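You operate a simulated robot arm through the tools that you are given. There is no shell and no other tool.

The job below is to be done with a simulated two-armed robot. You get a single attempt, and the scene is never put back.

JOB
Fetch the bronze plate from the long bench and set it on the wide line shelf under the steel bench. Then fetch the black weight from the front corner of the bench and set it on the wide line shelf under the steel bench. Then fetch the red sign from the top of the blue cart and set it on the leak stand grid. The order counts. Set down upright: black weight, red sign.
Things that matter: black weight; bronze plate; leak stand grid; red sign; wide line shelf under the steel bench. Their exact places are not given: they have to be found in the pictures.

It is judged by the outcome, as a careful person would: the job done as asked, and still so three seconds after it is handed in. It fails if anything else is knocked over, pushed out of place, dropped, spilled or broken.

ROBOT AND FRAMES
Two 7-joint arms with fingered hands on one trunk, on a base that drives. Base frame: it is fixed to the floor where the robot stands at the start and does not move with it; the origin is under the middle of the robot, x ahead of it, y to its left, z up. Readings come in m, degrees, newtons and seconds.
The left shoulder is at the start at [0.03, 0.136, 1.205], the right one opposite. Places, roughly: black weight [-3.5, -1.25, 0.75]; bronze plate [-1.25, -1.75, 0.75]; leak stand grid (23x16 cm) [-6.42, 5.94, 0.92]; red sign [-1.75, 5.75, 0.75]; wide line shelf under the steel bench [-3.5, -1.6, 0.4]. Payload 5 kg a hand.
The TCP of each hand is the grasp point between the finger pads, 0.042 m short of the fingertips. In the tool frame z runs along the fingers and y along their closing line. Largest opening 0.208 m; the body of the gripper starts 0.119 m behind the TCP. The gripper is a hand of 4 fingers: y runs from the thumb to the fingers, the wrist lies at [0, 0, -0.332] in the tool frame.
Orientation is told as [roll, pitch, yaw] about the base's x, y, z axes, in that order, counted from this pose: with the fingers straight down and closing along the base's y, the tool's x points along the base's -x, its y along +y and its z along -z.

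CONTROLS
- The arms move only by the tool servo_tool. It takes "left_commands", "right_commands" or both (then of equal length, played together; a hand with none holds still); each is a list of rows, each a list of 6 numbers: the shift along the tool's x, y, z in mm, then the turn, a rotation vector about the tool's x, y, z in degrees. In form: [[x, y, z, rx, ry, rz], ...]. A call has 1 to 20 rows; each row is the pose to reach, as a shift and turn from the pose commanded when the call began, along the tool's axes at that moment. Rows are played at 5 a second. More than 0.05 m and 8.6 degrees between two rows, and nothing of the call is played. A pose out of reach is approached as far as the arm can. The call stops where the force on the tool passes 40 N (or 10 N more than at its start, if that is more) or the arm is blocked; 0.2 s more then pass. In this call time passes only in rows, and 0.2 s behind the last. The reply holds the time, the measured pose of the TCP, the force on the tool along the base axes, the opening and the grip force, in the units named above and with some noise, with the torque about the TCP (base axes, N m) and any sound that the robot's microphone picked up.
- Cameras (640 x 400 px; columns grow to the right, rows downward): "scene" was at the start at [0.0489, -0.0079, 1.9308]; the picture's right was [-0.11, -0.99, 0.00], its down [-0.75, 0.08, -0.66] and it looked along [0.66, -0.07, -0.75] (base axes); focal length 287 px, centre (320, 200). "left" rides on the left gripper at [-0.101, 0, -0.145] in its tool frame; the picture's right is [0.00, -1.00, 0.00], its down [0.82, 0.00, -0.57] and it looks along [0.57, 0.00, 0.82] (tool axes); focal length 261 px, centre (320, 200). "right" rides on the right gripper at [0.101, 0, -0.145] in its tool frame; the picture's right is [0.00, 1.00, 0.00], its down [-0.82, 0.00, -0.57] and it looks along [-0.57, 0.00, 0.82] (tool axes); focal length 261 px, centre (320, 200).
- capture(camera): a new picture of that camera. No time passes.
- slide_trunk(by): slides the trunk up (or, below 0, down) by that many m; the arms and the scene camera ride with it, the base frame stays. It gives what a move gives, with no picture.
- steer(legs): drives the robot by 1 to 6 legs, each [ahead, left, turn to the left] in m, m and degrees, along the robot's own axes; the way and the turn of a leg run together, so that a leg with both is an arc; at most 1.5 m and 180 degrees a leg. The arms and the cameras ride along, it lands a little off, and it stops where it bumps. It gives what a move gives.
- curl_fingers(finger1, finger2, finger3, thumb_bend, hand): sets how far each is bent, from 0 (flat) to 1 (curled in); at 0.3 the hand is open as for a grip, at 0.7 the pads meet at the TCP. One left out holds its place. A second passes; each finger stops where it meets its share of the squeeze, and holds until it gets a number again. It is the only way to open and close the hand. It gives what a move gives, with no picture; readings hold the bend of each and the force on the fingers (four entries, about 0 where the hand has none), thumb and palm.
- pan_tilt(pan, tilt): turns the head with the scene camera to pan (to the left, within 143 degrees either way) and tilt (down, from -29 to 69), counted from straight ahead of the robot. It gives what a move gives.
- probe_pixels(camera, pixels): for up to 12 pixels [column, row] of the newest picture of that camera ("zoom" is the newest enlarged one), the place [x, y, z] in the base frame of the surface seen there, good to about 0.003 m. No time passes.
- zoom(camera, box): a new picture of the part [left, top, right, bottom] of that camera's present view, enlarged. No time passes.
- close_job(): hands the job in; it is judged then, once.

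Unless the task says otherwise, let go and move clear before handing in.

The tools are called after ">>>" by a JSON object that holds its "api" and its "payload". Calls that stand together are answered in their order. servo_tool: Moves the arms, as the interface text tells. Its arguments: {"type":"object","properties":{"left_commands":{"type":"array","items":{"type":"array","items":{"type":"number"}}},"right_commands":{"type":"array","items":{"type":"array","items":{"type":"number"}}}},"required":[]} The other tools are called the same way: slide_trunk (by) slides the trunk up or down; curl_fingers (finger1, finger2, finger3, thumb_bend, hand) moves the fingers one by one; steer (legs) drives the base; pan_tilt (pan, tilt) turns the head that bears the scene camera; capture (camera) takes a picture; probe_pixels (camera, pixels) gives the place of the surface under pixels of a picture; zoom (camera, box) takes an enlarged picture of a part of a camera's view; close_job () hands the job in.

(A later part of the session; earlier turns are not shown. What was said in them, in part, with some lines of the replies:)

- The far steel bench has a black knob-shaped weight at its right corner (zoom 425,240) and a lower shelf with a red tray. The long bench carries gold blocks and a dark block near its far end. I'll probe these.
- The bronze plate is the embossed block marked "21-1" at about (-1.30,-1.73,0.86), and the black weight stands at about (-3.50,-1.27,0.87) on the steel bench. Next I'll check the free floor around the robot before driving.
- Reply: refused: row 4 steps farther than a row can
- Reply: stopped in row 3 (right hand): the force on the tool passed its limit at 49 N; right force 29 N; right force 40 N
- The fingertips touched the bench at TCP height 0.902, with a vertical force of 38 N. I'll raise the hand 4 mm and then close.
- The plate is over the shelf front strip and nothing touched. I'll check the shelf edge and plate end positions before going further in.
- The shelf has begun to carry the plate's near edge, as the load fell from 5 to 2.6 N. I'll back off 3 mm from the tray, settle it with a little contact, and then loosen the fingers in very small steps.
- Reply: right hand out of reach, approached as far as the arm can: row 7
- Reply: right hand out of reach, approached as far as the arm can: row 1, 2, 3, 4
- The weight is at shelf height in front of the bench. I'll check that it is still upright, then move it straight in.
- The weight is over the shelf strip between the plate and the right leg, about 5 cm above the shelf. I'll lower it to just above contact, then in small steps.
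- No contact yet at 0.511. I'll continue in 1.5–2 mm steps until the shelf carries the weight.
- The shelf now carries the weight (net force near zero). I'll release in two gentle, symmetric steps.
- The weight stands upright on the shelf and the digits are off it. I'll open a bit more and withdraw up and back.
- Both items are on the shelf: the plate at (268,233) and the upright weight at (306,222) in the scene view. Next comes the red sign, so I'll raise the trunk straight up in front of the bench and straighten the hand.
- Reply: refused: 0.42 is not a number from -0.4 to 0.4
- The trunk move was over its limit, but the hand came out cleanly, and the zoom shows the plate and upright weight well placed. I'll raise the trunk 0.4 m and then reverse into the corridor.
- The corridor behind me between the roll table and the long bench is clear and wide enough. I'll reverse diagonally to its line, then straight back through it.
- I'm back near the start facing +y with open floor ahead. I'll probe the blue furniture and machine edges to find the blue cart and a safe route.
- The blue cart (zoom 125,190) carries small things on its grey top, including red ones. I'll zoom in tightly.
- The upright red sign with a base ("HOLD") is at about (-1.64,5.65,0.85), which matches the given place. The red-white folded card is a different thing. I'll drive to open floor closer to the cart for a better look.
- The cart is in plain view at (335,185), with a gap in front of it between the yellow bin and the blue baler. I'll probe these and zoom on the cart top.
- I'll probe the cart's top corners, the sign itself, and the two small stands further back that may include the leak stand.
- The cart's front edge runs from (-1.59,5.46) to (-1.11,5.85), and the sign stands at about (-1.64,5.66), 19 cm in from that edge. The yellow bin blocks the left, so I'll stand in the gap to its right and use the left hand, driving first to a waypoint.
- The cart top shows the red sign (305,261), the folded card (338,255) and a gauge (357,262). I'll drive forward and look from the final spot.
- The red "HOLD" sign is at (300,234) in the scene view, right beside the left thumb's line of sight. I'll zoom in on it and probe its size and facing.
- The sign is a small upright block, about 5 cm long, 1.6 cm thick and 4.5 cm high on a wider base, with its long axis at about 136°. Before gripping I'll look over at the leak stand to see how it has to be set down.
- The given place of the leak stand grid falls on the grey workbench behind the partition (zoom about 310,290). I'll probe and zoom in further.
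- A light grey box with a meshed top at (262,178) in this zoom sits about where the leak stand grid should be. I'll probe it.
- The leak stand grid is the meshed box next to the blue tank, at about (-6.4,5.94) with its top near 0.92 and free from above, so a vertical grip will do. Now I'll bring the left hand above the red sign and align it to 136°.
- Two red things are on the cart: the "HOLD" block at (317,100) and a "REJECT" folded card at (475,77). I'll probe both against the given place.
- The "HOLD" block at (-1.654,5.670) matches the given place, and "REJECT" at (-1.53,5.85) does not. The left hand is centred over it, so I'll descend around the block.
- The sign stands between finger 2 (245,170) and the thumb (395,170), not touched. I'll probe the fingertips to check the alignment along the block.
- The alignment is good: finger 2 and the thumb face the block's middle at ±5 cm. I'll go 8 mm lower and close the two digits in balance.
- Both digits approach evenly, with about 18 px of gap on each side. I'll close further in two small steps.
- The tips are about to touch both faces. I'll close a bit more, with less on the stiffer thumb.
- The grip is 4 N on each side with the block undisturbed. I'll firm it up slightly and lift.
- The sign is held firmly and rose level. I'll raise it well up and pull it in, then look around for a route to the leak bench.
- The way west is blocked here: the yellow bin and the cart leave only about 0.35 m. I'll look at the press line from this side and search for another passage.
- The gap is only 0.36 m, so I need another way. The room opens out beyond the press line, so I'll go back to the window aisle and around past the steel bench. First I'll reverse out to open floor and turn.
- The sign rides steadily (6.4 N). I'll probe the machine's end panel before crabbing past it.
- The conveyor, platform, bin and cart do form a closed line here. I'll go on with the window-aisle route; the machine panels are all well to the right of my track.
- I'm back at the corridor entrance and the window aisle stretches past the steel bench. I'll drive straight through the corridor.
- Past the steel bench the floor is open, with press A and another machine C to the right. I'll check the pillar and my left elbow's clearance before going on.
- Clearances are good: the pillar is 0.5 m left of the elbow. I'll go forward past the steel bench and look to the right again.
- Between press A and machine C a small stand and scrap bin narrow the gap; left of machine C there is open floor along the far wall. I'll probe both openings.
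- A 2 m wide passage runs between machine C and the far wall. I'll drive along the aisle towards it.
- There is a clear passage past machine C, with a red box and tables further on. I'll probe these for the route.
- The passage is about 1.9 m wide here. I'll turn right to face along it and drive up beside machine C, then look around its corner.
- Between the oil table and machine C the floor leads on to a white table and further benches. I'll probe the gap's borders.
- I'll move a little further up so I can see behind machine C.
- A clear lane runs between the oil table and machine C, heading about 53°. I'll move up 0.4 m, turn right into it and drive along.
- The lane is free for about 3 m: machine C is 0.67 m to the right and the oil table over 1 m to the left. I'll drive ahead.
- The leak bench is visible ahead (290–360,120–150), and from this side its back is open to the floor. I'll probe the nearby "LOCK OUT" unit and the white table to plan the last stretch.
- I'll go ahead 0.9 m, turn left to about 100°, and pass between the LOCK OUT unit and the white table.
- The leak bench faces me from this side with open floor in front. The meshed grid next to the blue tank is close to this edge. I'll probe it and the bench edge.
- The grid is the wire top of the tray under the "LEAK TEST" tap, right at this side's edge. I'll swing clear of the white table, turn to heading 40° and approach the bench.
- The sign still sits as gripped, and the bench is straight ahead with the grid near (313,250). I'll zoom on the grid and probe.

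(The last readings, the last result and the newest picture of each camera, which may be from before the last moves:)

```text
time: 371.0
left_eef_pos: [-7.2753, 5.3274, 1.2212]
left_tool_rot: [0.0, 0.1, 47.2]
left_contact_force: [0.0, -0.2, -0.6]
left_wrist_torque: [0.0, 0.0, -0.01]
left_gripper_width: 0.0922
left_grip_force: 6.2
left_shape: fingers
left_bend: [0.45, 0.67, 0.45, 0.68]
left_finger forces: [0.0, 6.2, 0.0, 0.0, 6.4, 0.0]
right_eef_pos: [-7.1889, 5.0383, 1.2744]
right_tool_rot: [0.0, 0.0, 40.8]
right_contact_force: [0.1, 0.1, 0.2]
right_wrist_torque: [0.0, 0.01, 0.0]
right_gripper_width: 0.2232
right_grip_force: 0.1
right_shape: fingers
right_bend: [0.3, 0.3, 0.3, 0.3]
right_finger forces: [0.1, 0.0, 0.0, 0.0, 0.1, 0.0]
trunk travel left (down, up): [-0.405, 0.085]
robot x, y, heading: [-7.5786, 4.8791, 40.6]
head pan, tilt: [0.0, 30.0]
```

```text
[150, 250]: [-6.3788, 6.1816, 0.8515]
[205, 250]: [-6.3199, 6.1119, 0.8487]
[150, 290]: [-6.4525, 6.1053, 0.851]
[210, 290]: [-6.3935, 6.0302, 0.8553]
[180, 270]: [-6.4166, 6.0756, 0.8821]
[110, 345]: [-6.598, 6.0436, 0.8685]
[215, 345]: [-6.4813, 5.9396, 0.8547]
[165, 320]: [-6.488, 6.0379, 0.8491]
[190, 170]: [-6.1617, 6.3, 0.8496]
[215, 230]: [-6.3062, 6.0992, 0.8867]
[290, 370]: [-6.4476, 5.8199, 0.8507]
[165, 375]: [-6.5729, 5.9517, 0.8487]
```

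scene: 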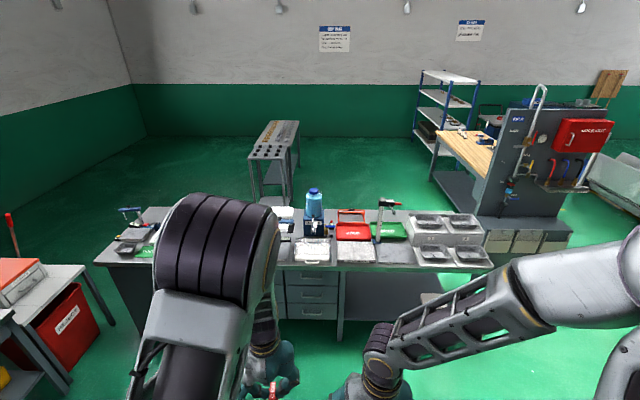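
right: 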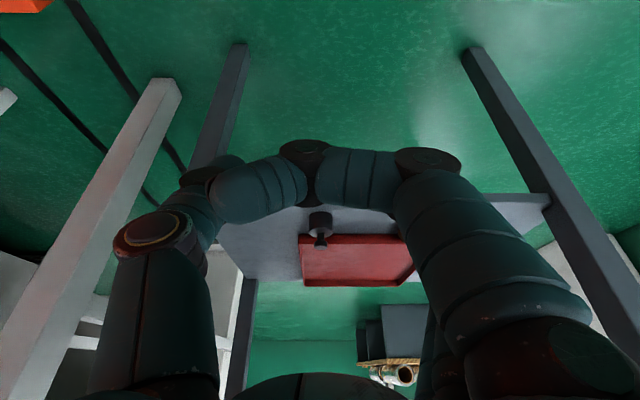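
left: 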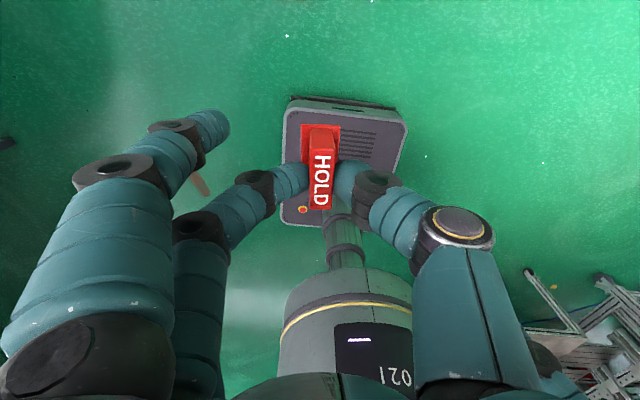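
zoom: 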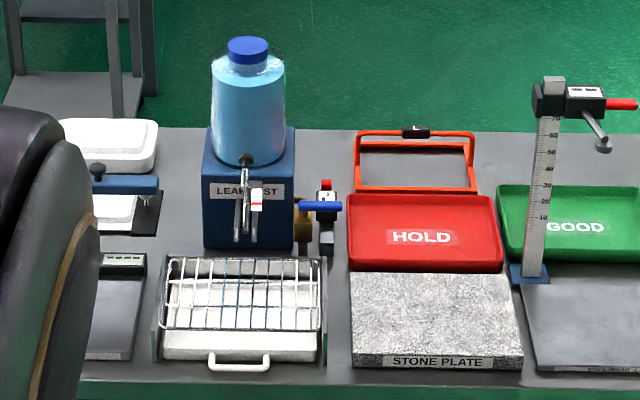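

I'll probe the tank's top and the ruler stand's height before moving in, since my hands will come above the bench edge.

>>> {"api": "probe_pixels", "payload": {"camera": "zoom", "pixels": [[248, 45], [553, 82], [600, 140], [245, 165], [322, 185], [245, 225], [302, 215], [255, 262], [305, 262], [240, 335], [290, 335], [240, 390]]}}

```text
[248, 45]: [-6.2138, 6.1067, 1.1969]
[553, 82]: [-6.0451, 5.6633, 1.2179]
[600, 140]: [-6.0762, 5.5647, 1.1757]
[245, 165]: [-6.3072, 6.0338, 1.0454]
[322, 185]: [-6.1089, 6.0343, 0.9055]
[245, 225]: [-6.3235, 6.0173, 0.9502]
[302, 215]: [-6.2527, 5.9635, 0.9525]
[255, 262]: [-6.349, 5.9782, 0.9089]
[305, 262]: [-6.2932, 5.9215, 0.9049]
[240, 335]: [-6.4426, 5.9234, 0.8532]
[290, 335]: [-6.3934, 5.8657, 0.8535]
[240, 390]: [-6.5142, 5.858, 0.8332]
```

The tank top (1.20) and ruler stand (1.22) are behind where my hands will be. I'll drive in 0.9 m to working distance and look straight down.

>>> {"api": "steer", "payload": {"legs": [[0.9, -0.1, -0.7]]}}

>>> {"api": "pan_tilt", "payload": {"pan": 10, "tilt": 58}}

>>> {"api": "capture", "payload": {"camera": "scene"}}

>>> {"api": "capture", "payload": {"camera": "left"}}

>>> {"api": "capture", "payload": {"camera": "right"}}

```text
time: 375.7
left_eef_pos: [-6.5194, 5.8295, 1.221]
left_tool_rot: [-0.1, 0.1, 46.3]
left_contact_force: [1.1, -0.2, -0.2]
left_wrist_torque: [0.01, 0.03, 0.02]
left_gripper_width: 0.0925
left_grip_force: 6.2
left_shape: fingers
left_bend: [0.45, 0.67, 0.45, 0.68]
left_finger forces: [0.0, 6.1, 0.1, 0.1, 6.3, 0.1]
right_eef_pos: [-6.4372, 5.5394, 1.2754]
right_tool_rot: [0.0, 0.0, 40.0]
right_contact_force: [0.1, -0.1, -0.6]
right_wrist_torque: [-0.02, -0.01, 0.0]
right_gripper_width: 0.2234
right_grip_force: 0.0
right_shape: fingers
right_bend: [0.3, 0.3, 0.3, 0.3]
right_finger forces: [0.0, 0.1, 0.0, 0.1, 0.1, 0.0]
trunk travel left (down, up): [-0.405, 0.085]
robot x, y, heading: [-6.8296, 5.3837, 40.0]
head pan, tilt: [0.0, 30.0]
```

```text
time: 376.6
left_eef_pos: [-6.5205, 5.8287, 1.2208]
left_tool_rot: [-0.2, 0.2, 46.4]
left_contact_force: [-0.6, -0.4, -0.3]
left_wrist_torque: [0.0, 0.0, 0.02]
left_gripper_width: 0.0924
left_grip_force: 6.1
left_shape: fingers
left_bend: [0.45, 0.67, 0.45, 0.68]
left_finger forces: [0.0, 6.2, 0.1, 0.1, 6.3, 0.0]
right_eef_pos: [-6.4371, 5.5404, 1.276]
right_tool_rot: [0.0, -0.1, 40.0]
right_contact_force: [0.2, 0.6, 0.2]
right_wrist_torque: [0.02, -0.02, 0.01]
right_gripper_width: 0.2235
right_grip_force: 0.0
right_shape: fingers
right_bend: [0.3, 0.3, 0.3, 0.3]
right_finger forces: [0.0, 0.0, 0.1, 0.0, 0.1, 0.1]
trunk travel left (down, up): [-0.405, 0.085]
robot x, y, heading: [-6.8256, 5.3864, 39.9]
head pan, tilt: [10.0, 58.0]
```

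```text
taken
```

scene: 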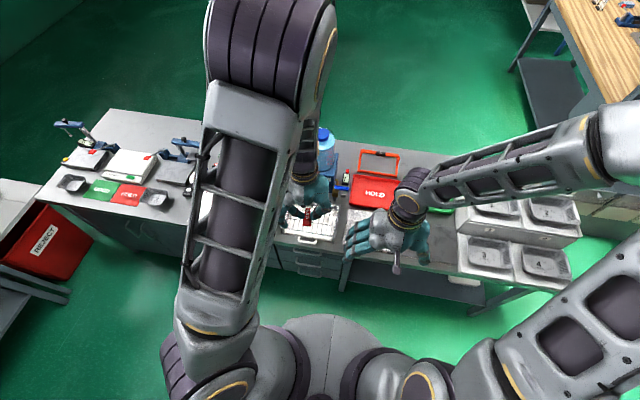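

```text
taken
```

left: 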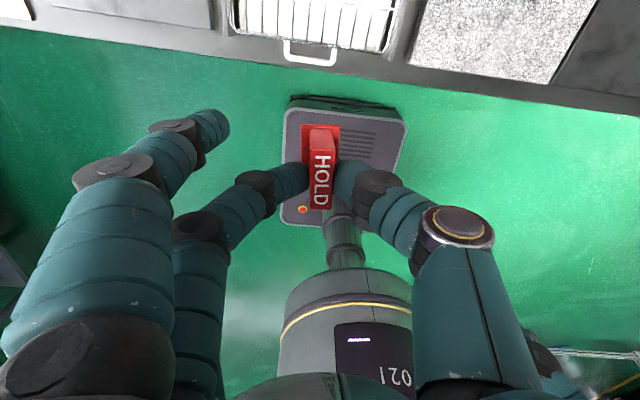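

```text
taken
```

right: 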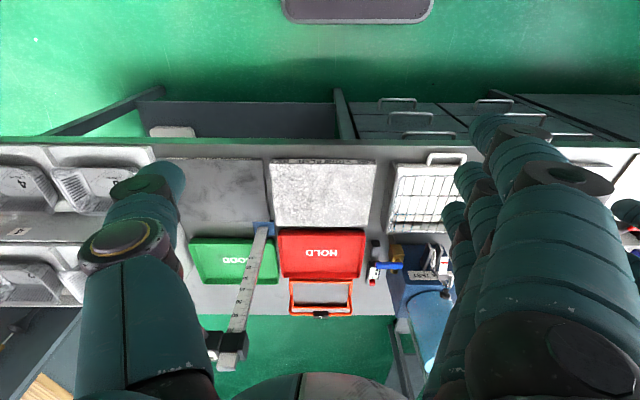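

The grid is visible at the top of the left picture and at (425,195) in the right one. I'll zoom into both to see the wires and measure the height.

>>> {"api": "zoom", "payload": {"camera": "left", "box": [210, 0, 430, 80]}}

>>> {"api": "probe_pixels", "payload": {"camera": "left", "pixels": [[247, 10], [264, 10], [281, 15], [298, 15], [316, 15], [334, 15], [372, 15], [350, 48], [240, 30], [388, 30], [310, 3], [300, 60]]}}

>>> {"api": "zoom", "payload": {"camera": "right", "box": [370, 140, 490, 260]}}

```text
2.91 times, centred on (320, 40) of left
```

zoom: 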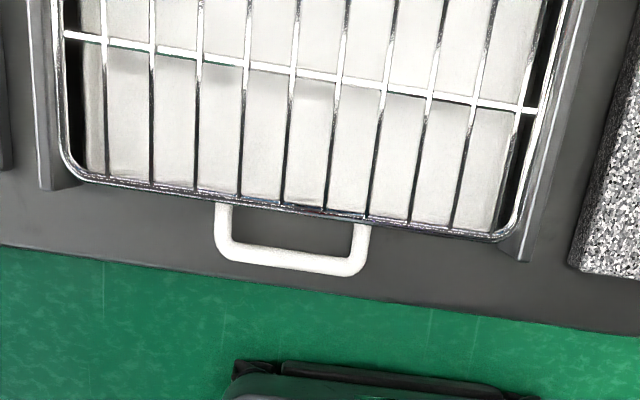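

```text
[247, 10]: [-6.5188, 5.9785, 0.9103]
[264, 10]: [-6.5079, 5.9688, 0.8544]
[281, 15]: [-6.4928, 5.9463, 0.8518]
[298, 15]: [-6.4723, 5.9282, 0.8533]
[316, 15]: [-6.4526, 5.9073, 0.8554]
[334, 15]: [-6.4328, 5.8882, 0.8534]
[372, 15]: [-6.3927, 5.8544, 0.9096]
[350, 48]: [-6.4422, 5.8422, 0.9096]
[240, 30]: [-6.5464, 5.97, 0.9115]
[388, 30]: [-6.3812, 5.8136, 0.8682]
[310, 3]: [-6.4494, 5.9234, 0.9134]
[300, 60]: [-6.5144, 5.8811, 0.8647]
```

```text
3.33 times, centred on (430, 200) of right
```

zoom: 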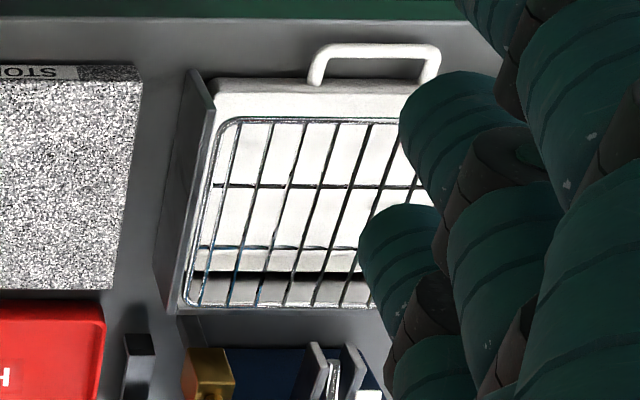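

The wires run front-to-back about 25 mm apart, with the top at z≈0.912 and two cross wires. I'll turn the sign about 42° so its base spans several wires and my thumb stays clear of the tap, and bring it above the grid's centre.

>>> {"api": "servo_tool", "payload": {"left_commands": [[-22, 2, 0, 0, 0, -7], [-45, 4, 0, 0, 0, -14], [-67, 6, 0, 0, 0, -21], [-90, 9, 0, 0, 0, -28], [-112, 11, 0, 0, 0, -35], [-135, 13, 0, 0, 0, -42]]}}

>>> {"api": "capture", "payload": {"camera": "left"}}

>>> {"api": "capture", "payload": {"camera": "scene"}}

>>> {"api": "capture", "payload": {"camera": "right"}}

```text
time: 378.0
left_eef_pos: [-6.4342, 5.9353, 1.2205]
left_tool_rot: [0.1, 0.1, 88.5]
left_contact_force: [0.8, 0.5, 0.2]
left_wrist_torque: [-0.05, 0.11, -0.01]
left_gripper_width: 0.0921
left_grip_force: 6.2
left_shape: fingers
left_bend: [0.45, 0.67, 0.45, 0.68]
left_finger forces: [0.1, 6.2, 0.0, 0.1, 6.3, 0.0]
right_eef_pos: [-6.4356, 5.5409, 1.2748]
right_tool_rot: [0.0, -0.1, 40.0]
right_contact_force: [0.7, -0.4, 0.1]
right_wrist_torque: [-0.06, 0.07, -0.01]
right_gripper_width: 0.2233
right_grip_force: 0.0
right_shape: fingers
right_bend: [0.3, 0.3, 0.3, 0.3]
right_finger forces: [0.1, 0.0, 0.0, 0.0, 0.1, 0.1]
trunk travel left (down, up): [-0.405, 0.085]
robot x, y, heading: [-6.8242, 5.3833, 39.8]
head pan, tilt: [10.0, 58.0]
```

```text
taken
```

left: 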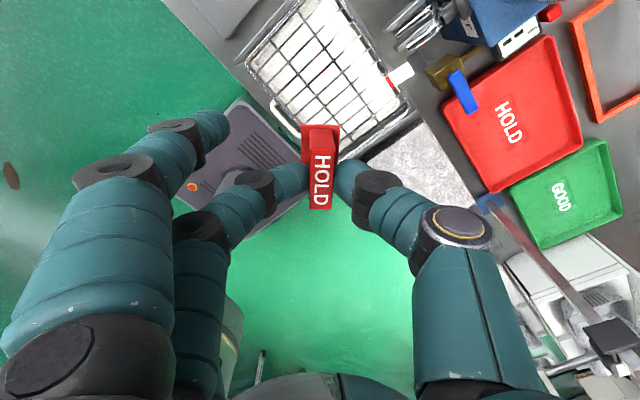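

```text
taken
```

scene: 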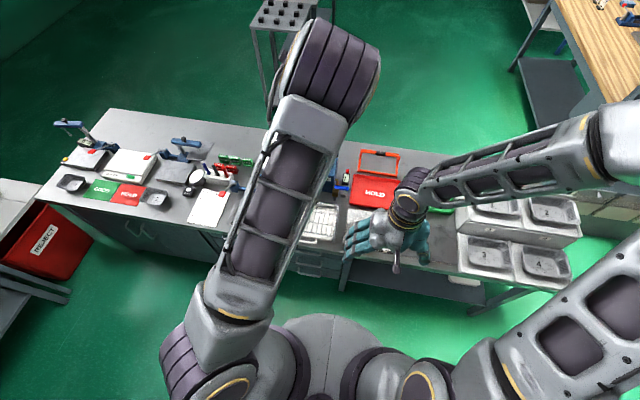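

```text
taken
```

right: 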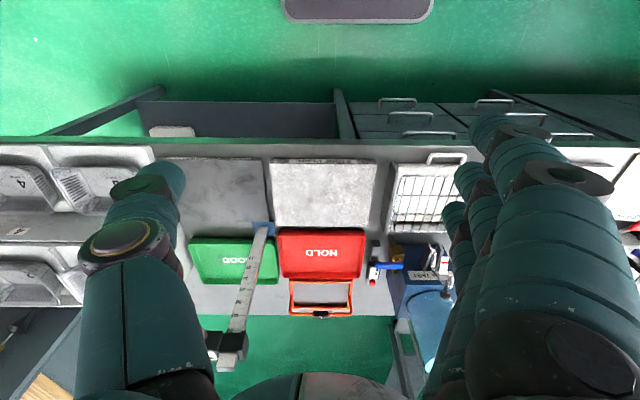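

The sign is above the grid. The tap's white-red tag (400,78) and the blue valve handle (462,92) are the nearest parts to my thumb, so I'll probe them and the digits.

>>> {"api": "probe_pixels", "payload": {"camera": "left", "pixels": [[403, 75], [388, 84], [440, 70], [462, 92], [415, 40], [320, 130], [456, 225], [378, 185], [330, 55], [300, 50], [345, 80], [420, 12]]}}

>>> {"api": "zoom", "payload": {"camera": "left", "box": [230, 0, 510, 220]}}

```text
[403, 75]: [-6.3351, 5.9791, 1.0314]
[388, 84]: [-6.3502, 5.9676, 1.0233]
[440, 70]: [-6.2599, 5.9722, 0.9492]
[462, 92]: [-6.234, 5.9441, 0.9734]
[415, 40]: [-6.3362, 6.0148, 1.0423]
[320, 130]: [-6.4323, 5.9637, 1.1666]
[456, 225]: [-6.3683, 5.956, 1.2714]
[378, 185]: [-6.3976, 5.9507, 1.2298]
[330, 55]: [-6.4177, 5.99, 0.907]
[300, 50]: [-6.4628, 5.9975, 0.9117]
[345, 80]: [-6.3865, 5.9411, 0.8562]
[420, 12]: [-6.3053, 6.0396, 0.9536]
```

```text
1.82 times, centred on (370, 110) of left
```

zoom: 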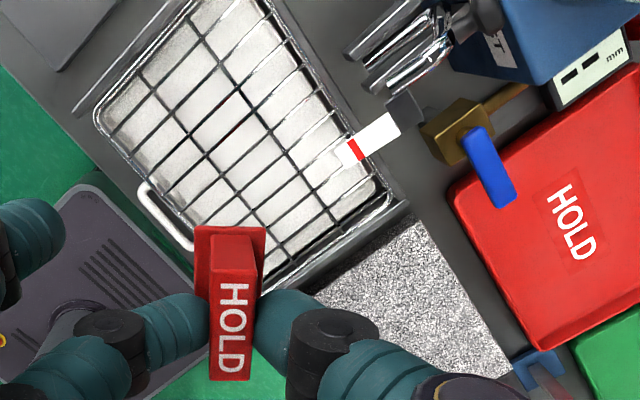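

The tap's white lever reaches over the back of the grid at z≈1.03 and would come within about 1 cm of my thumb. I'll shift the target to the left half of the grid and turn back 15° for more clearance.

>>> {"api": "servo_tool", "payload": {"left_commands": [[-8, 14, 0, 0, 0, 5], [-16, 28, 0, 0, 0, 10], [-25, 42, 0, 0, 0, 15]]}}

>>> {"api": "capture", "payload": {"camera": "left"}}

>>> {"api": "zoom", "payload": {"camera": "left", "box": [230, 0, 510, 220]}}

```text
time: 378.8
left_eef_pos: [-6.4775, 5.9619, 1.2201]
left_tool_rot: [0.0, 0.1, 73.4]
left_contact_force: [0.2, -0.2, 0.1]
left_wrist_torque: [-0.01, -0.02, 0.02]
left_gripper_width: 0.0921
left_grip_force: 6.6
left_shape: fingers
left_bend: [0.45, 0.67, 0.45, 0.68]
left_finger forces: [0.0, 6.1, 0.0, 0.1, 6.2, 0.0]
right_eef_pos: [-6.438, 5.5392, 1.2741]
right_tool_rot: [-0.1, 0.0, 39.9]
right_contact_force: [-0.8, -0.1, -0.2]
right_wrist_torque: [-0.01, -0.08, -0.01]
right_gripper_width: 0.2236
right_grip_force: 0.0
right_shape: fingers
right_bend: [0.3, 0.3, 0.3, 0.3]
right_finger forces: [0.1, 0.0, 0.0, 0.1, 0.0, 0.0]
trunk travel left (down, up): [-0.405, 0.085]
robot x, y, heading: [-6.8274, 5.383, 40.2]
head pan, tilt: [10.0, 58.0]
```

```text
taken
```

left: 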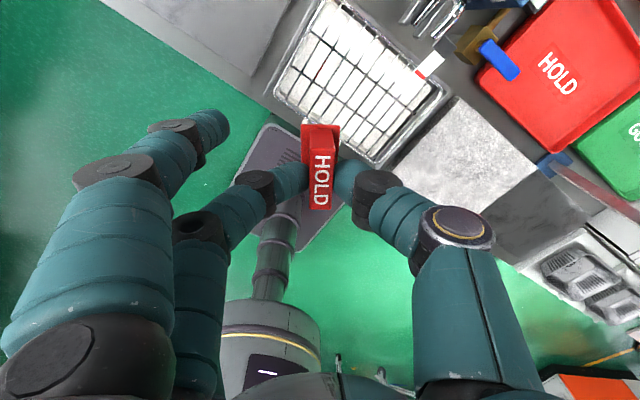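

```text
1.82 times, centred on (370, 110) of left
```

zoom: 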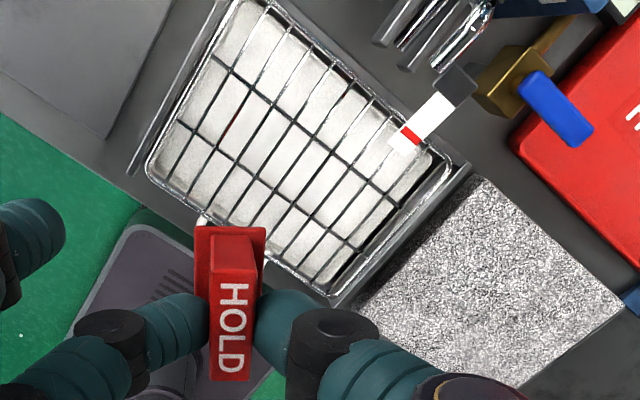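

Good clearance now on the tap side. I'll check what stands on the left side of the grid, where my fingers come down.

>>> {"api": "zoom", "payload": {"camera": "scene", "box": [150, 120, 370, 260]}}

>>> {"api": "probe_pixels", "payload": {"camera": "left", "pixels": [[240, 60], [200, 20], [270, 20], [430, 65], [435, 58], [420, 75], [500, 60], [320, 60], [300, 90], [285, 95], [150, 8]]}}

```text
2.86 times, centred on (260, 190) of scene
```

zoom: 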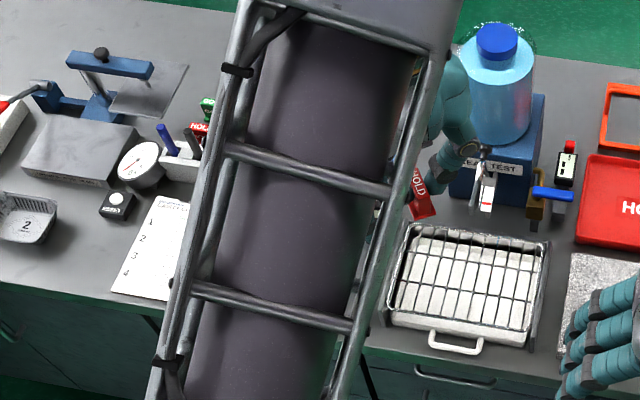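

```text
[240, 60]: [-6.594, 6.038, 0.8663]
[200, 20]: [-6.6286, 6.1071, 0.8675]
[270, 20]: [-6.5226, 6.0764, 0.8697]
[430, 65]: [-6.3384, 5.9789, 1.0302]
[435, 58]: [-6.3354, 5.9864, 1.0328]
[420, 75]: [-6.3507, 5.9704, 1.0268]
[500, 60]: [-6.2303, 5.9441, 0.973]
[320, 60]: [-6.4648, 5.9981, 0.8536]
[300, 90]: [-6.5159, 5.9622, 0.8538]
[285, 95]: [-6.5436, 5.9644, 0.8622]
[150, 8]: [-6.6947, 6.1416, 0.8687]
```

The area left of the grid is just a low plate (0.87), so nothing stands under my fingers. I'll descend most of the way.

>>> {"api": "servo_tool", "payload": {"left_commands": [[0, 0, 45, 0, 0, 0], [0, 0, 90, 0, 0, 0], [0, 0, 135, 0, 0, 0], [0, 0, 175, 0, 0, 0], [0, 0, 200, 0, 0, 0]]}}

>>> {"api": "capture", "payload": {"camera": "left"}}

>>> {"api": "capture", "payload": {"camera": "right"}}

>>> {"api": "zoom", "payload": {"camera": "scene", "box": [200, 120, 370, 260]}}

```text
time: 380.0
left_eef_pos: [-6.4776, 5.9635, 1.0207]
left_tool_rot: [0.0, -0.1, 73.4]
left_contact_force: [0.4, 1.0, 0.7]
left_wrist_torque: [-0.05, 0.04, -0.01]
left_gripper_width: 0.0923
left_grip_force: 6.2
left_shape: fingers
left_bend: [0.45, 0.67, 0.45, 0.68]
left_finger forces: [0.0, 6.2, 0.0, 0.0, 6.2, 0.0]
right_eef_pos: [-6.4359, 5.5393, 1.2755]
right_tool_rot: [0.0, -0.2, 40.0]
right_contact_force: [-1.3, -0.8, 0.6]
right_wrist_torque: [0.03, 0.0, -0.02]
right_gripper_width: 0.2234
right_grip_force: 0.0
right_shape: fingers
right_bend: [0.3, 0.3, 0.3, 0.3]
right_finger forces: [0.0, 0.1, 0.1, 0.0, 0.0, 0.0]
trunk travel left (down, up): [-0.405, 0.085]
robot x, y, heading: [-6.8286, 5.3852, 39.8]
head pan, tilt: [10.0, 58.0]
```

```text
taken
```

left: 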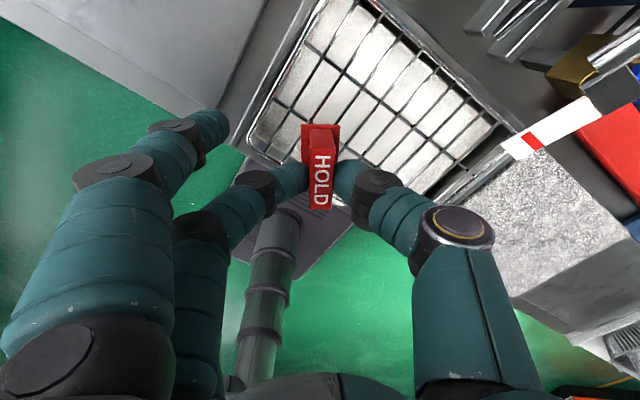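

```text
taken
```

right: 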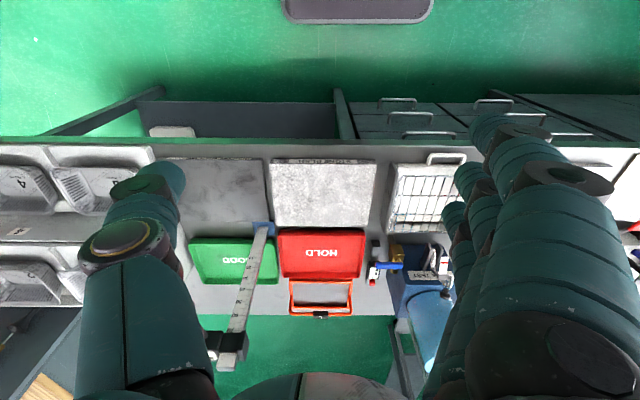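

```text
2.86 times, centred on (285, 190) of scene
```

zoom: 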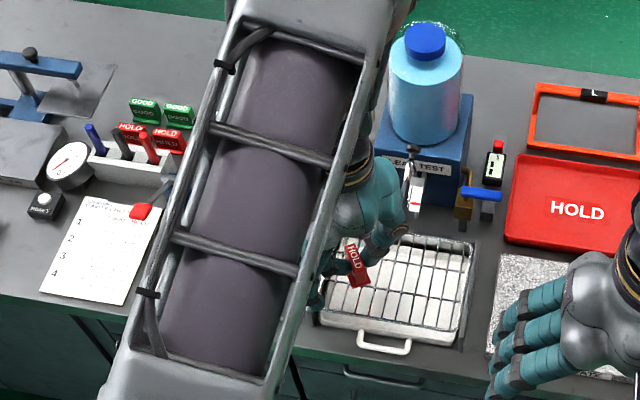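

The sign is over the left part of the grid, with over 3 cm between my thumb and the tap lever. I'll lower to just above the wires, then in small steps.

>>> {"api": "servo_tool", "payload": {"left_commands": [[0, 0, 20, 0, 0, 0], [0, 0, 33, 0, 0, 0], [0, 0, 37, 0, 0, 0]]}}

>>> {"api": "servo_tool", "payload": {"left_commands": [[0, 0, 2, 0, 0, 0]]}}

>>> {"api": "capture", "payload": {"camera": "left"}}

```text
time: 380.8
left_eef_pos: [-6.4773, 5.9614, 0.9835]
left_tool_rot: [0.0, 0.0, 73.3]
left_contact_force: [-0.8, -0.5, -0.6]
left_wrist_torque: [-0.01, 0.02, 0.01]
left_gripper_width: 0.092
left_grip_force: 5.9
left_shape: fingers
left_bend: [0.45, 0.67, 0.45, 0.68]
left_finger forces: [0.0, 6.2, 0.1, 0.0, 6.2, 0.0]
right_eef_pos: [-6.4371, 5.5387, 1.2745]
right_tool_rot: [0.1, -0.1, 39.9]
right_contact_force: [-0.8, -1.1, 0.2]
right_wrist_torque: [0.05, -0.01, -0.01]
right_gripper_width: 0.2234
right_grip_force: 0.0
right_shape: fingers
right_bend: [0.3, 0.3, 0.3, 0.3]
right_finger forces: [0.0, 0.1, 0.1, 0.1, 0.0, 0.0]
trunk travel left (down, up): [-0.405, 0.085]
robot x, y, heading: [-6.83, 5.3833, 39.7]
head pan, tilt: [10.0, 58.0]
```

```text
time: 381.2
left_eef_pos: [-6.4762, 5.9614, 0.9821]
left_tool_rot: [0.1, 0.1, 73.4]
left_contact_force: [0.4, -0.3, -0.1]
left_wrist_torque: [-0.02, -0.03, -0.01]
left_gripper_width: 0.0924
left_grip_force: 6.3
left_shape: fingers
left_bend: [0.45, 0.67, 0.45, 0.68]
left_finger forces: [0.0, 6.2, 0.0, 0.0, 6.3, 0.0]
right_eef_pos: [-6.4369, 5.5396, 1.2742]
right_tool_rot: [0.0, 0.0, 39.9]
right_contact_force: [-0.2, -0.4, -0.2]
right_wrist_torque: [0.02, 0.01, 0.05]
right_gripper_width: 0.2234
right_grip_force: 0.0
right_shape: fingers
right_bend: [0.3, 0.3, 0.3, 0.3]
right_finger forces: [0.0, 0.0, 0.1, 0.0, 0.1, 0.0]
trunk travel left (down, up): [-0.405, 0.085]
robot x, y, heading: [-6.8283, 5.3833, 39.9]
head pan, tilt: [10.0, 58.0]
```

```text
taken
```

left: 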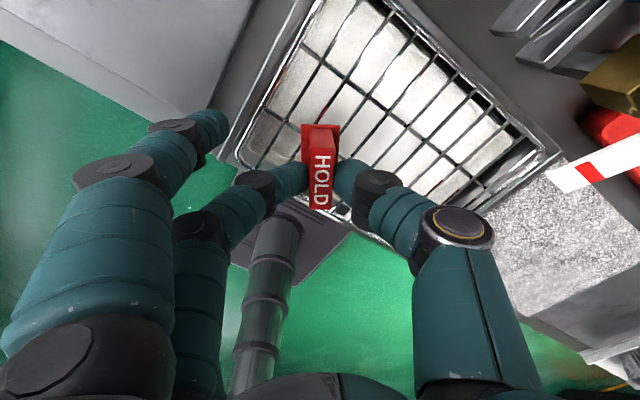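

No contact yet at 0.982. I'll continue in 1.5–2 mm steps, watching the vertical force.

>>> {"api": "servo_tool", "payload": {"left_commands": [[0, 0, 1.5, 0, 0, 0]]}}

>>> {"api": "servo_tool", "payload": {"left_commands": [[0, 0, 1.5, 0, 0, 0]]}}

>>> {"api": "servo_tool", "payload": {"left_commands": [[0, 0, 1.5, 0, 0, 0]]}}

```text
time: 381.6
left_eef_pos: [-6.4769, 5.9603, 0.9812]
left_tool_rot: [-0.1, 0.1, 73.4]
left_contact_force: [-0.1, 0.6, -0.6]
left_wrist_torque: [0.0, 0.0, 0.01]
left_gripper_width: 0.0922
left_grip_force: 6.6
left_shape: fingers
left_bend: [0.45, 0.67, 0.45, 0.68]
left_finger forces: [0.0, 6.3, 0.0, 0.1, 6.3, 0.0]
right_eef_pos: [-6.437, 5.5401, 1.2741]
right_tool_rot: [0.0, 0.0, 40.0]
right_contact_force: [-0.3, -0.5, 0.3]
right_wrist_torque: [0.02, -0.01, -0.02]
right_gripper_width: 0.2235
right_grip_force: 0.0
right_shape: fingers
right_bend: [0.3, 0.3, 0.3, 0.3]
right_finger forces: [0.0, 0.0, 0.1, 0.0, 0.0, 0.0]
trunk travel left (down, up): [-0.405, 0.085]
robot x, y, heading: [-6.8312, 5.383, 39.9]
head pan, tilt: [10.0, 58.0]
```

```text
time: 382.0
left_eef_pos: [-6.4765, 5.9618, 0.9779]
left_tool_rot: [0.0, 0.1, 73.4]
left_contact_force: [0.1, -0.1, 0.4]
left_wrist_torque: [-0.01, 0.01, 0.0]
left_gripper_width: 0.0923
left_grip_force: 6.6
left_shape: fingers
left_bend: [0.45, 0.67, 0.45, 0.68]
left_finger forces: [0.0, 6.2, 0.0, 0.0, 6.3, 0.0]
right_eef_pos: [-6.4374, 5.5406, 1.2743]
right_tool_rot: [-0.1, 0.0, 40.0]
right_contact_force: [-0.3, 1.0, -0.1]
right_wrist_torque: [-0.03, -0.02, 0.0]
right_gripper_width: 0.2233
right_grip_force: 0.0
right_shape: fingers
right_bend: [0.3, 0.3, 0.3, 0.3]
right_finger forces: [0.0, 0.0, 0.1, 0.0, 0.0, 0.0]
trunk travel left (down, up): [-0.405, 0.085]
robot x, y, heading: [-6.8282, 5.3824, 39.8]
head pan, tilt: [10.0, 58.0]
```

```text
time: 382.4
left_eef_pos: [-6.477, 5.9629, 0.9773]
left_tool_rot: [0.0, 0.1, 73.3]
left_contact_force: [-0.8, -0.7, -0.2]
left_wrist_torque: [-0.01, -0.03, -0.01]
left_gripper_width: 0.0924
left_grip_force: 6.5
left_shape: fingers
left_bend: [0.45, 0.67, 0.45, 0.68]
left_finger forces: [0.0, 6.3, 0.1, 0.0, 6.3, 0.1]
right_eef_pos: [-6.4369, 5.5406, 1.2741]
right_tool_rot: [-0.1, 0.0, 40.0]
right_contact_force: [0.1, 0.0, 0.3]
right_wrist_torque: [-0.03, -0.01, -0.03]
right_gripper_width: 0.2236
right_grip_force: 0.0
right_shape: fingers
right_bend: [0.3, 0.3, 0.3, 0.3]
right_finger forces: [0.0, 0.0, 0.0, 0.1, 0.0, 0.0]
trunk travel left (down, up): [-0.405, 0.085]
robot x, y, heading: [-6.8292, 5.3835, 40.0]
head pan, tilt: [10.0, 58.0]
```

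Still free at 0.977. I'll keep stepping down.

>>> {"api": "servo_tool", "payload": {"left_commands": [[0, 0, 1.5, 0, 0, 0]]}}

>>> {"api": "servo_tool", "payload": {"left_commands": [[0, 0, 1.5, 0, 0, 0]]}}

>>> {"api": "zoom", "payload": {"camera": "left", "box": [250, 90, 400, 220]}}

```text
time: 382.8
left_eef_pos: [-6.4778, 5.9628, 0.9756]
left_tool_rot: [0.0, 0.1, 73.3]
left_contact_force: [-0.2, 0.3, -1.0]
left_wrist_torque: [0.0, -0.01, -0.03]
left_gripper_width: 0.092
left_grip_force: 6.4
left_shape: fingers
left_bend: [0.45, 0.67, 0.45, 0.68]
left_finger forces: [0.1, 6.2, 0.1, 0.0, 6.2, 0.1]
right_eef_pos: [-6.437, 5.5384, 1.2748]
right_tool_rot: [0.0, -0.1, 40.1]
right_contact_force: [-0.3, 0.8, -0.4]
right_wrist_torque: [-0.03, -0.01, -0.02]
right_gripper_width: 0.2238
right_grip_force: 0.0
right_shape: fingers
right_bend: [0.3, 0.3, 0.3, 0.3]
right_finger forces: [0.0, 0.0, 0.0, 0.0, 0.0, 0.0]
trunk travel left (down, up): [-0.405, 0.085]
robot x, y, heading: [-6.8252, 5.3869, 39.6]
head pan, tilt: [10.0, 58.0]
```

```text
time: 383.2
left_eef_pos: [-6.4771, 5.9618, 0.9751]
left_tool_rot: [0.0, 0.0, 73.3]
left_contact_force: [-1.8, 0.3, 4.4]
left_wrist_torque: [0.04, 0.03, -0.02]
left_gripper_width: 0.0921
left_grip_force: 7.1
left_shape: fingers
left_bend: [0.45, 0.67, 0.45, 0.68]
left_finger forces: [0.0, 7.3, 0.0, 0.1, 6.2, 0.0]
right_eef_pos: [-6.4389, 5.5391, 1.2755]
right_tool_rot: [0.0, -0.1, 40.0]
right_contact_force: [0.4, 0.0, 1.3]
right_wrist_torque: [0.02, 0.0, 0.01]
right_gripper_width: 0.2236
right_grip_force: 0.0
right_shape: fingers
right_bend: [0.3, 0.3, 0.3, 0.3]
right_finger forces: [0.0, 0.0, 0.1, 0.0, 0.1, 0.1]
trunk travel left (down, up): [-0.405, 0.085]
robot x, y, heading: [-6.8296, 5.3821, 40.0]
head pan, tilt: [10.0, 58.0]
```

```text
3.08 times, centred on (325, 155) of left
```

zoom: 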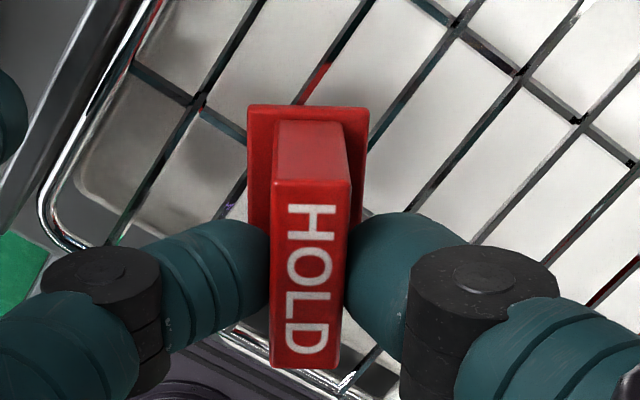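

Contact is made: 4.4 N upward at 0.975. The base lies across two or three wires. I'll relieve the press slightly and ease the grip off symmetrically.

>>> {"api": "servo_tool", "payload": {"left_commands": [[0, 0, -0.7, 0, 0, 0]]}}

>>> {"api": "curl_fingers", "payload": {"hand": "left", "finger2": 0.678, "thumb_bend": 0.681}}

>>> {"api": "zoom", "payload": {"camera": "left", "box": [250, 90, 400, 220]}}

```text
time: 383.6
left_eef_pos: [-6.4767, 5.962, 0.9752]
left_tool_rot: [0.0, 0.1, 73.4]
left_contact_force: [-0.9, 1.0, 2.0]
left_wrist_torque: [0.04, 0.03, 0.0]
left_gripper_width: 0.0922
left_grip_force: 6.5
left_shape: fingers
left_bend: [0.45, 0.67, 0.45, 0.68]
left_finger forces: [0.1, 7.1, 0.1, 0.1, 6.4, 0.0]
right_eef_pos: [-6.4364, 5.5387, 1.2745]
right_tool_rot: [0.0, 0.0, 40.0]
right_contact_force: [-0.3, -0.3, 0.3]
right_wrist_torque: [-0.01, -0.01, -0.03]
right_gripper_width: 0.2235
right_grip_force: 0.0
right_shape: fingers
right_bend: [0.3, 0.3, 0.3, 0.3]
right_finger forces: [0.0, 0.0, 0.0, 0.1, 0.0, 0.0]
trunk travel left (down, up): [-0.405, 0.085]
robot x, y, heading: [-6.83, 5.3855, 39.9]
head pan, tilt: [10.0, 58.0]
```

```text
time: 384.6
left_eef_pos: [-6.4767, 5.9625, 0.9756]
left_tool_rot: [0.0, 0.1, 73.4]
left_contact_force: [-0.1, -0.4, 2.3]
left_wrist_torque: [0.0, -0.02, -0.02]
left_gripper_width: 0.0917
left_grip_force: 1.3
left_shape: fingers
left_bend: [0.45, 0.67, 0.45, 0.68]
left_finger forces: [0.0, 1.3, 0.0, 0.0, 1.8, 0.0]
right_eef_pos: [-6.4382, 5.5401, 1.2748]
right_tool_rot: [-0.1, -0.2, 40.0]
right_contact_force: [-0.7, 0.3, 0.3]
right_wrist_torque: [0.02, 0.0, -0.02]
right_gripper_width: 0.2236
right_grip_force: 0.0
right_shape: fingers
right_bend: [0.3, 0.3, 0.3, 0.3]
right_finger forces: [0.1, 0.0, 0.0, 0.0, 0.0, 0.1]
trunk travel left (down, up): [-0.405, 0.085]
robot x, y, heading: [-6.8289, 5.3872, 40.2]
head pan, tilt: [10.0, 58.0]
```

```text
3.08 times, centred on (325, 155) of left
```

zoom: 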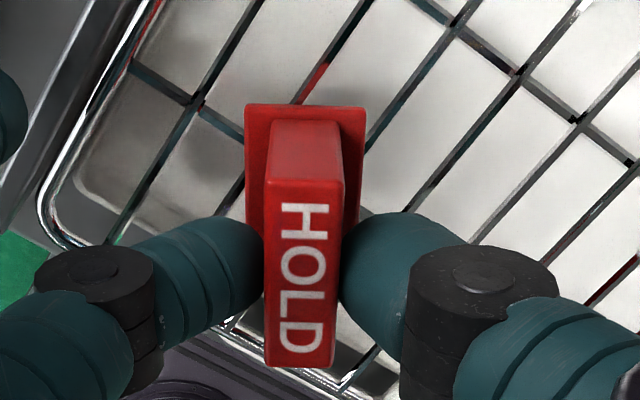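

The grip is down to about 1.5 N, and the sign settled by only a millimetre or two. I'll open further.

>>> {"api": "curl_fingers", "payload": {"hand": "left", "finger2": 0.655, "thumb_bend": 0.66}}

>>> {"api": "zoom", "payload": {"camera": "left", "box": [250, 90, 400, 220]}}

```text
time: 385.6
left_eef_pos: [-6.476, 5.9613, 0.9742]
left_tool_rot: [0.0, 0.2, 73.4]
left_contact_force: [-0.5, 0.2, 0.2]
left_wrist_torque: [-0.01, -0.01, -0.01]
left_gripper_width: 0.0941
left_grip_force: 0.0
left_shape: fingers
left_bend: [0.45, 0.65, 0.45, 0.66]
left_finger forces: [0.0, 0.0, 0.1, 0.0, 0.0, 0.1]
right_eef_pos: [-6.4373, 5.539, 1.2746]
right_tool_rot: [0.0, 0.0, 40.1]
right_contact_force: [1.0, 0.8, -0.1]
right_wrist_torque: [0.01, 0.01, -0.03]
right_gripper_width: 0.2236
right_grip_force: 0.0
right_shape: fingers
right_bend: [0.3, 0.3, 0.3, 0.3]
right_finger forces: [0.1, 0.1, 0.1, 0.0, 0.0, 0.0]
trunk travel left (down, up): [-0.405, 0.085]
robot x, y, heading: [-6.8242, 5.3843, 39.8]
head pan, tilt: [10.0, 58.0]
```

```text
3.08 times, centred on (325, 155) of left
```

zoom: 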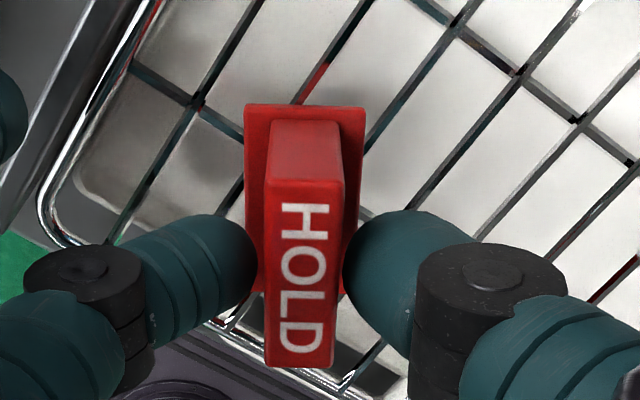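

The sign stands on its own with zero force on the digits. I'll open to a modest gap, staying clear of the tap, and lift straight up.

>>> {"api": "curl_fingers", "payload": {"hand": "left", "finger2": 0.6, "thumb_bend": 0.605}}

>>> {"api": "servo_tool", "payload": {"left_commands": [[0, 0, -10, 0, 0, 0], [0, 0, -30, 0, 0, 0], [0, 0, -60, 0, 0, 0], [0, 0, -100, 0, 0, 0]]}}

>>> {"api": "capture", "payload": {"camera": "left"}}

```text
time: 386.6
left_eef_pos: [-6.4759, 5.9621, 0.9762]
left_tool_rot: [0.0, 0.1, 73.4]
left_contact_force: [0.1, -0.6, 0.5]
left_wrist_torque: [-0.02, 0.0, -0.03]
left_gripper_width: 0.1079
left_grip_force: 0.1
left_shape: fingers
left_bend: [0.45, 0.6, 0.45, 0.6]
left_finger forces: [0.0, 0.0, 0.1, 0.0, 0.1, 0.0]
right_eef_pos: [-6.4369, 5.539, 1.2755]
right_tool_rot: [0.0, -0.1, 39.9]
right_contact_force: [-0.2, -0.2, 0.4]
right_wrist_torque: [0.0, 0.01, 0.01]
right_gripper_width: 0.2235
right_grip_force: 0.0
right_shape: fingers
right_bend: [0.3, 0.3, 0.3, 0.3]
right_finger forces: [0.0, 0.1, 0.1, 0.0, 0.1, 0.0]
trunk travel left (down, up): [-0.405, 0.085]
robot x, y, heading: [-6.8273, 5.385, 40.0]
head pan, tilt: [10.0, 58.0]
```

```text
time: 387.6
left_eef_pos: [-6.4786, 5.9592, 1.0752]
left_tool_rot: [0.1, 0.1, 73.4]
left_contact_force: [-0.7, -1.3, -0.6]
left_wrist_torque: [0.14, -0.1, 0.0]
left_gripper_width: 0.1081
left_grip_force: 0.0
left_shape: fingers
left_bend: [0.45, 0.6, 0.45, 0.6]
left_finger forces: [0.1, 0.0, 0.0, 0.1, 0.0, 0.0]
right_eef_pos: [-6.4389, 5.5389, 1.2752]
right_tool_rot: [0.0, -0.3, 40.0]
right_contact_force: [-0.4, -1.0, 0.9]
right_wrist_torque: [0.06, -0.04, 0.06]
right_gripper_width: 0.2234
right_grip_force: 0.1
right_shape: fingers
right_bend: [0.3, 0.3, 0.3, 0.3]
right_finger forces: [0.1, 0.0, 0.1, 0.1, 0.0, 0.0]
trunk travel left (down, up): [-0.405, 0.085]
robot x, y, heading: [-6.8248, 5.3837, 39.9]
head pan, tilt: [10.0, 58.0]
```

```text
taken
```

left: 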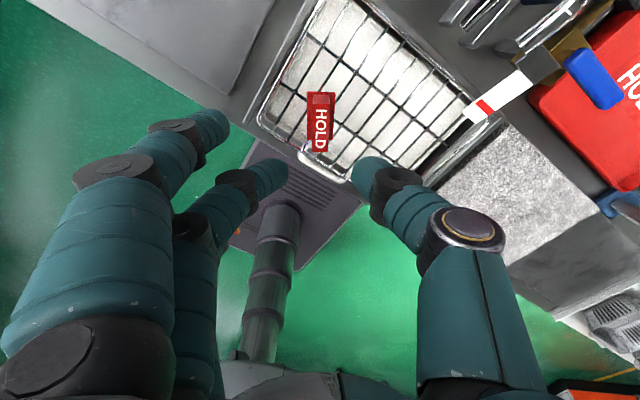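

The sign stands upright on the grid and my hand is clear. I'll raise the hand well away, back up, and check the sign with the scene camera.

>>> {"api": "servo_tool", "payload": {"left_commands": [[0, 0, -45, 0, 0, 0], [0, 0, -90, 0, 0, 0], [30, 0, -130, 0, 0, 0], [70, 0, -150, 0, 0, 0], [110, 0, -160, 0, 0, 0]]}}

>>> {"api": "steer", "payload": {"legs": [[-0.5, 0, 0]]}}

>>> {"api": "pan_tilt", "payload": {"pan": 5, "tilt": 45}}

>>> {"api": "capture", "payload": {"camera": "scene"}}

>>> {"api": "zoom", "payload": {"camera": "scene", "box": [270, 110, 400, 210]}}

```text
time: 388.8
left_eef_pos: [-6.5084, 5.8556, 1.2355]
left_tool_rot: [0.0, -0.1, 73.4]
left_contact_force: [0.0, -0.3, 0.2]
left_wrist_torque: [0.07, -0.03, 0.02]
left_gripper_width: 0.1082
left_grip_force: 0.1
left_shape: fingers
left_bend: [0.45, 0.6, 0.45, 0.6]
left_finger forces: [0.1, 0.0, 0.0, 0.0, 0.1, 0.1]
right_eef_pos: [-6.4382, 5.5388, 1.276]
right_tool_rot: [0.0, -0.2, 40.0]
right_contact_force: [-0.6, -0.5, 0.4]
right_wrist_torque: [0.07, -0.01, 0.01]
right_gripper_width: 0.2236
right_grip_force: 0.1
right_shape: fingers
right_bend: [0.3, 0.3, 0.3, 0.3]
right_finger forces: [0.0, 0.1, 0.0, 0.0, 0.0, 0.1]
trunk travel left (down, up): [-0.405, 0.085]
robot x, y, heading: [-6.8252, 5.383, 40.0]
head pan, tilt: [10.0, 58.0]
```

```text
time: 391.8
left_eef_pos: [-6.8913, 5.5364, 1.2356]
left_tool_rot: [0.0, 0.1, 73.2]
left_contact_force: [-0.5, 0.1, -0.3]
left_wrist_torque: [0.02, -0.02, -0.04]
left_gripper_width: 0.1079
left_grip_force: 0.1
left_shape: fingers
left_bend: [0.45, 0.6, 0.45, 0.6]
left_finger forces: [0.0, 0.0, 0.1, 0.0, 0.1, 0.0]
right_eef_pos: [-6.8193, 5.2192, 1.2739]
right_tool_rot: [0.0, 0.0, 40.0]
right_contact_force: [0.7, -0.1, -0.8]
right_wrist_torque: [0.04, -0.02, 0.01]
right_gripper_width: 0.2236
right_grip_force: 0.0
right_shape: fingers
right_bend: [0.3, 0.3, 0.3, 0.3]
right_finger forces: [0.1, 0.0, 0.0, 0.0, 0.0, 0.0]
trunk travel left (down, up): [-0.405, 0.085]
robot x, y, heading: [-7.208, 5.066, 39.7]
head pan, tilt: [10.0, 58.0]
```

```text
time: 392.5
left_eef_pos: [-6.8911, 5.5365, 1.2354]
left_tool_rot: [0.0, 0.2, 73.3]
left_contact_force: [-0.5, -0.5, 0.1]
left_wrist_torque: [0.0, -0.05, 0.0]
left_gripper_width: 0.1082
left_grip_force: 0.0
left_shape: fingers
left_bend: [0.45, 0.6, 0.45, 0.6]
left_finger forces: [0.1, 0.1, 0.1, 0.0, 0.1, 0.0]
right_eef_pos: [-6.8202, 5.2183, 1.2738]
right_tool_rot: [-0.1, -0.1, 39.9]
right_contact_force: [-0.6, 0.0, 0.4]
right_wrist_torque: [0.04, -0.01, 0.04]
right_gripper_width: 0.2233
right_grip_force: 0.0
right_shape: fingers
right_bend: [0.3, 0.3, 0.3, 0.3]
right_finger forces: [0.1, 0.0, 0.0, 0.0, 0.0, 0.0]
trunk travel left (down, up): [-0.405, 0.085]
robot x, y, heading: [-7.2074, 5.0619, 39.8]
head pan, tilt: [5.0, 45.0]
```

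```text
taken
```

scene: 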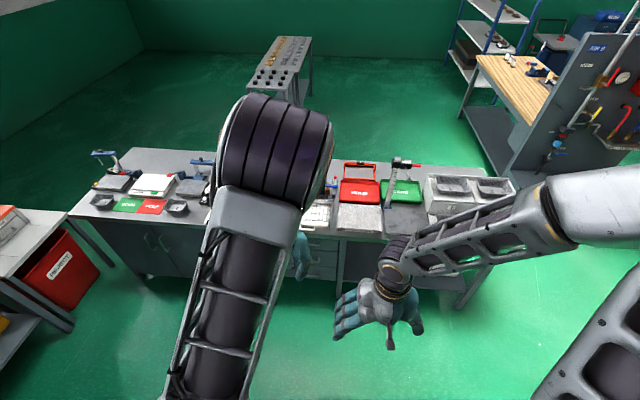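

```text
4.00 times, centred on (335, 160) of scene
```

zoom: 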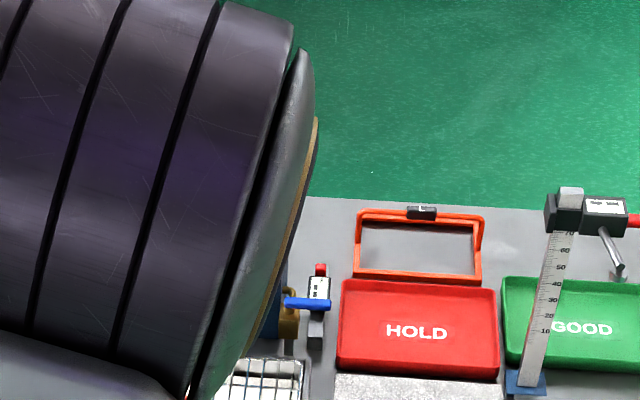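

My elbow hides the grid from the head camera. I'll strafe left a little to see the sign.

>>> {"api": "steer", "payload": {"legs": [[-0.15, 0.35, 0]]}}

>>> {"api": "pan_tilt", "payload": {"pan": -10, "tilt": 40}}

>>> {"api": "capture", "payload": {"camera": "scene"}}

>>> {"api": "zoom", "payload": {"camera": "scene", "box": [270, 130, 400, 230]}}

```text
time: 394.9
left_eef_pos: [-7.2323, 5.7091, 1.2345]
left_tool_rot: [-0.1, 0.1, 73.4]
left_contact_force: [0.5, -0.5, -0.5]
left_wrist_torque: [-0.01, 0.01, -0.01]
left_gripper_width: 0.1079
left_grip_force: 0.1
left_shape: fingers
left_bend: [0.45, 0.6, 0.45, 0.6]
left_finger forces: [0.0, 0.0, 0.1, 0.1, 0.0, 0.0]
right_eef_pos: [-7.1613, 5.3932, 1.2741]
right_tool_rot: [0.0, -0.1, 39.9]
right_contact_force: [-0.8, 0.0, 0.0]
right_wrist_torque: [0.0, -0.02, -0.02]
right_gripper_width: 0.2235
right_grip_force: 0.0
right_shape: fingers
right_bend: [0.3, 0.3, 0.3, 0.3]
right_finger forces: [0.0, 0.0, 0.0, 0.0, 0.0, 0.1]
trunk travel left (down, up): [-0.405, 0.085]
robot x, y, heading: [-7.5482, 5.2362, 39.8]
head pan, tilt: [5.0, 45.0]
```

```text
time: 395.7
left_eef_pos: [-7.233, 5.7111, 1.2352]
left_tool_rot: [0.1, 0.1, 73.4]
left_contact_force: [-0.3, 0.7, 1.2]
left_wrist_torque: [-0.01, 0.01, -0.02]
left_gripper_width: 0.1081
left_grip_force: 0.0
left_shape: fingers
left_bend: [0.45, 0.6, 0.45, 0.6]
left_finger forces: [0.1, 0.0, 0.0, 0.0, 0.0, 0.1]
right_eef_pos: [-7.162, 5.3928, 1.2734]
right_tool_rot: [0.0, -0.1, 40.0]
right_contact_force: [0.3, -0.6, -0.3]
right_wrist_torque: [-0.03, -0.01, 0.0]
right_gripper_width: 0.2232
right_grip_force: 0.1
right_shape: fingers
right_bend: [0.3, 0.3, 0.3, 0.3]
right_finger forces: [0.1, 0.0, 0.0, 0.1, 0.0, 0.0]
trunk travel left (down, up): [-0.405, 0.085]
robot x, y, heading: [-7.5532, 5.2361, 39.6]
head pan, tilt: [-10.0, 40.0]
```

```text
taken
```

scene: 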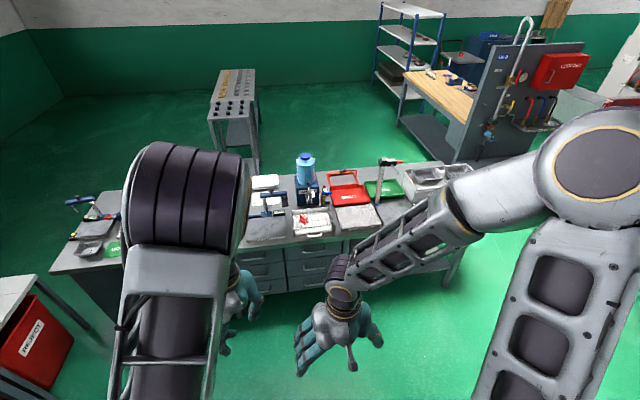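

```text
4.00 times, centred on (335, 180) of scene
```

zoom: 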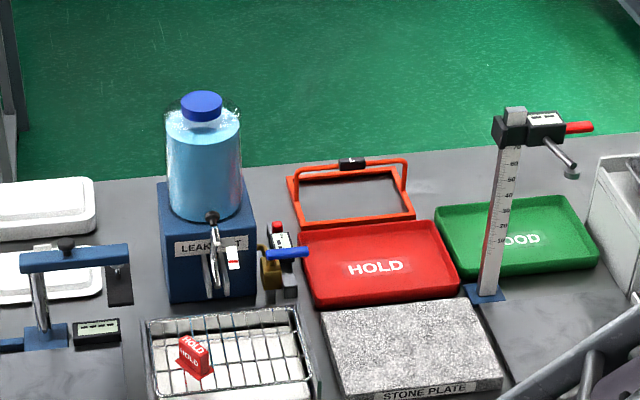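

The zoom shows the red HOLD sign standing upright on the leak stand grid at (195,355), with the tank, tap and trays untouched. The plate and the weight were already in place on the shelf, both hands are empty and clear, so I'll hand in.

>>> {"api": "close_job", "payload": {}}

```text
The job is handed in.
```

I did all three moves in the order you asked and handed the job in. The result of the judging hasn't come back.

- **Bronze plate:** it lies flat on the wide line shelf under the steel bench, in front of the red tray. Its near end is about flush with the shelf's front edge.
- **Black weight:** it stands upright on the same shelf, to the right of the plate. On my first grip it tilted about 30° in the hand, so I put it back on the bench top and gripped it again before moving it.
- **Red sign:** there were two red signs on the blue cart, "HOLD" and "REJECT". I took "HOLD" because it matched the position given, and it now stands upright on the leak stand grid.

I saw nothing else knocked over or moved. I last saw the plate and weight just before leaving the steel bench, and the sign in the final picture. Both hands are empty and clear of the bench.
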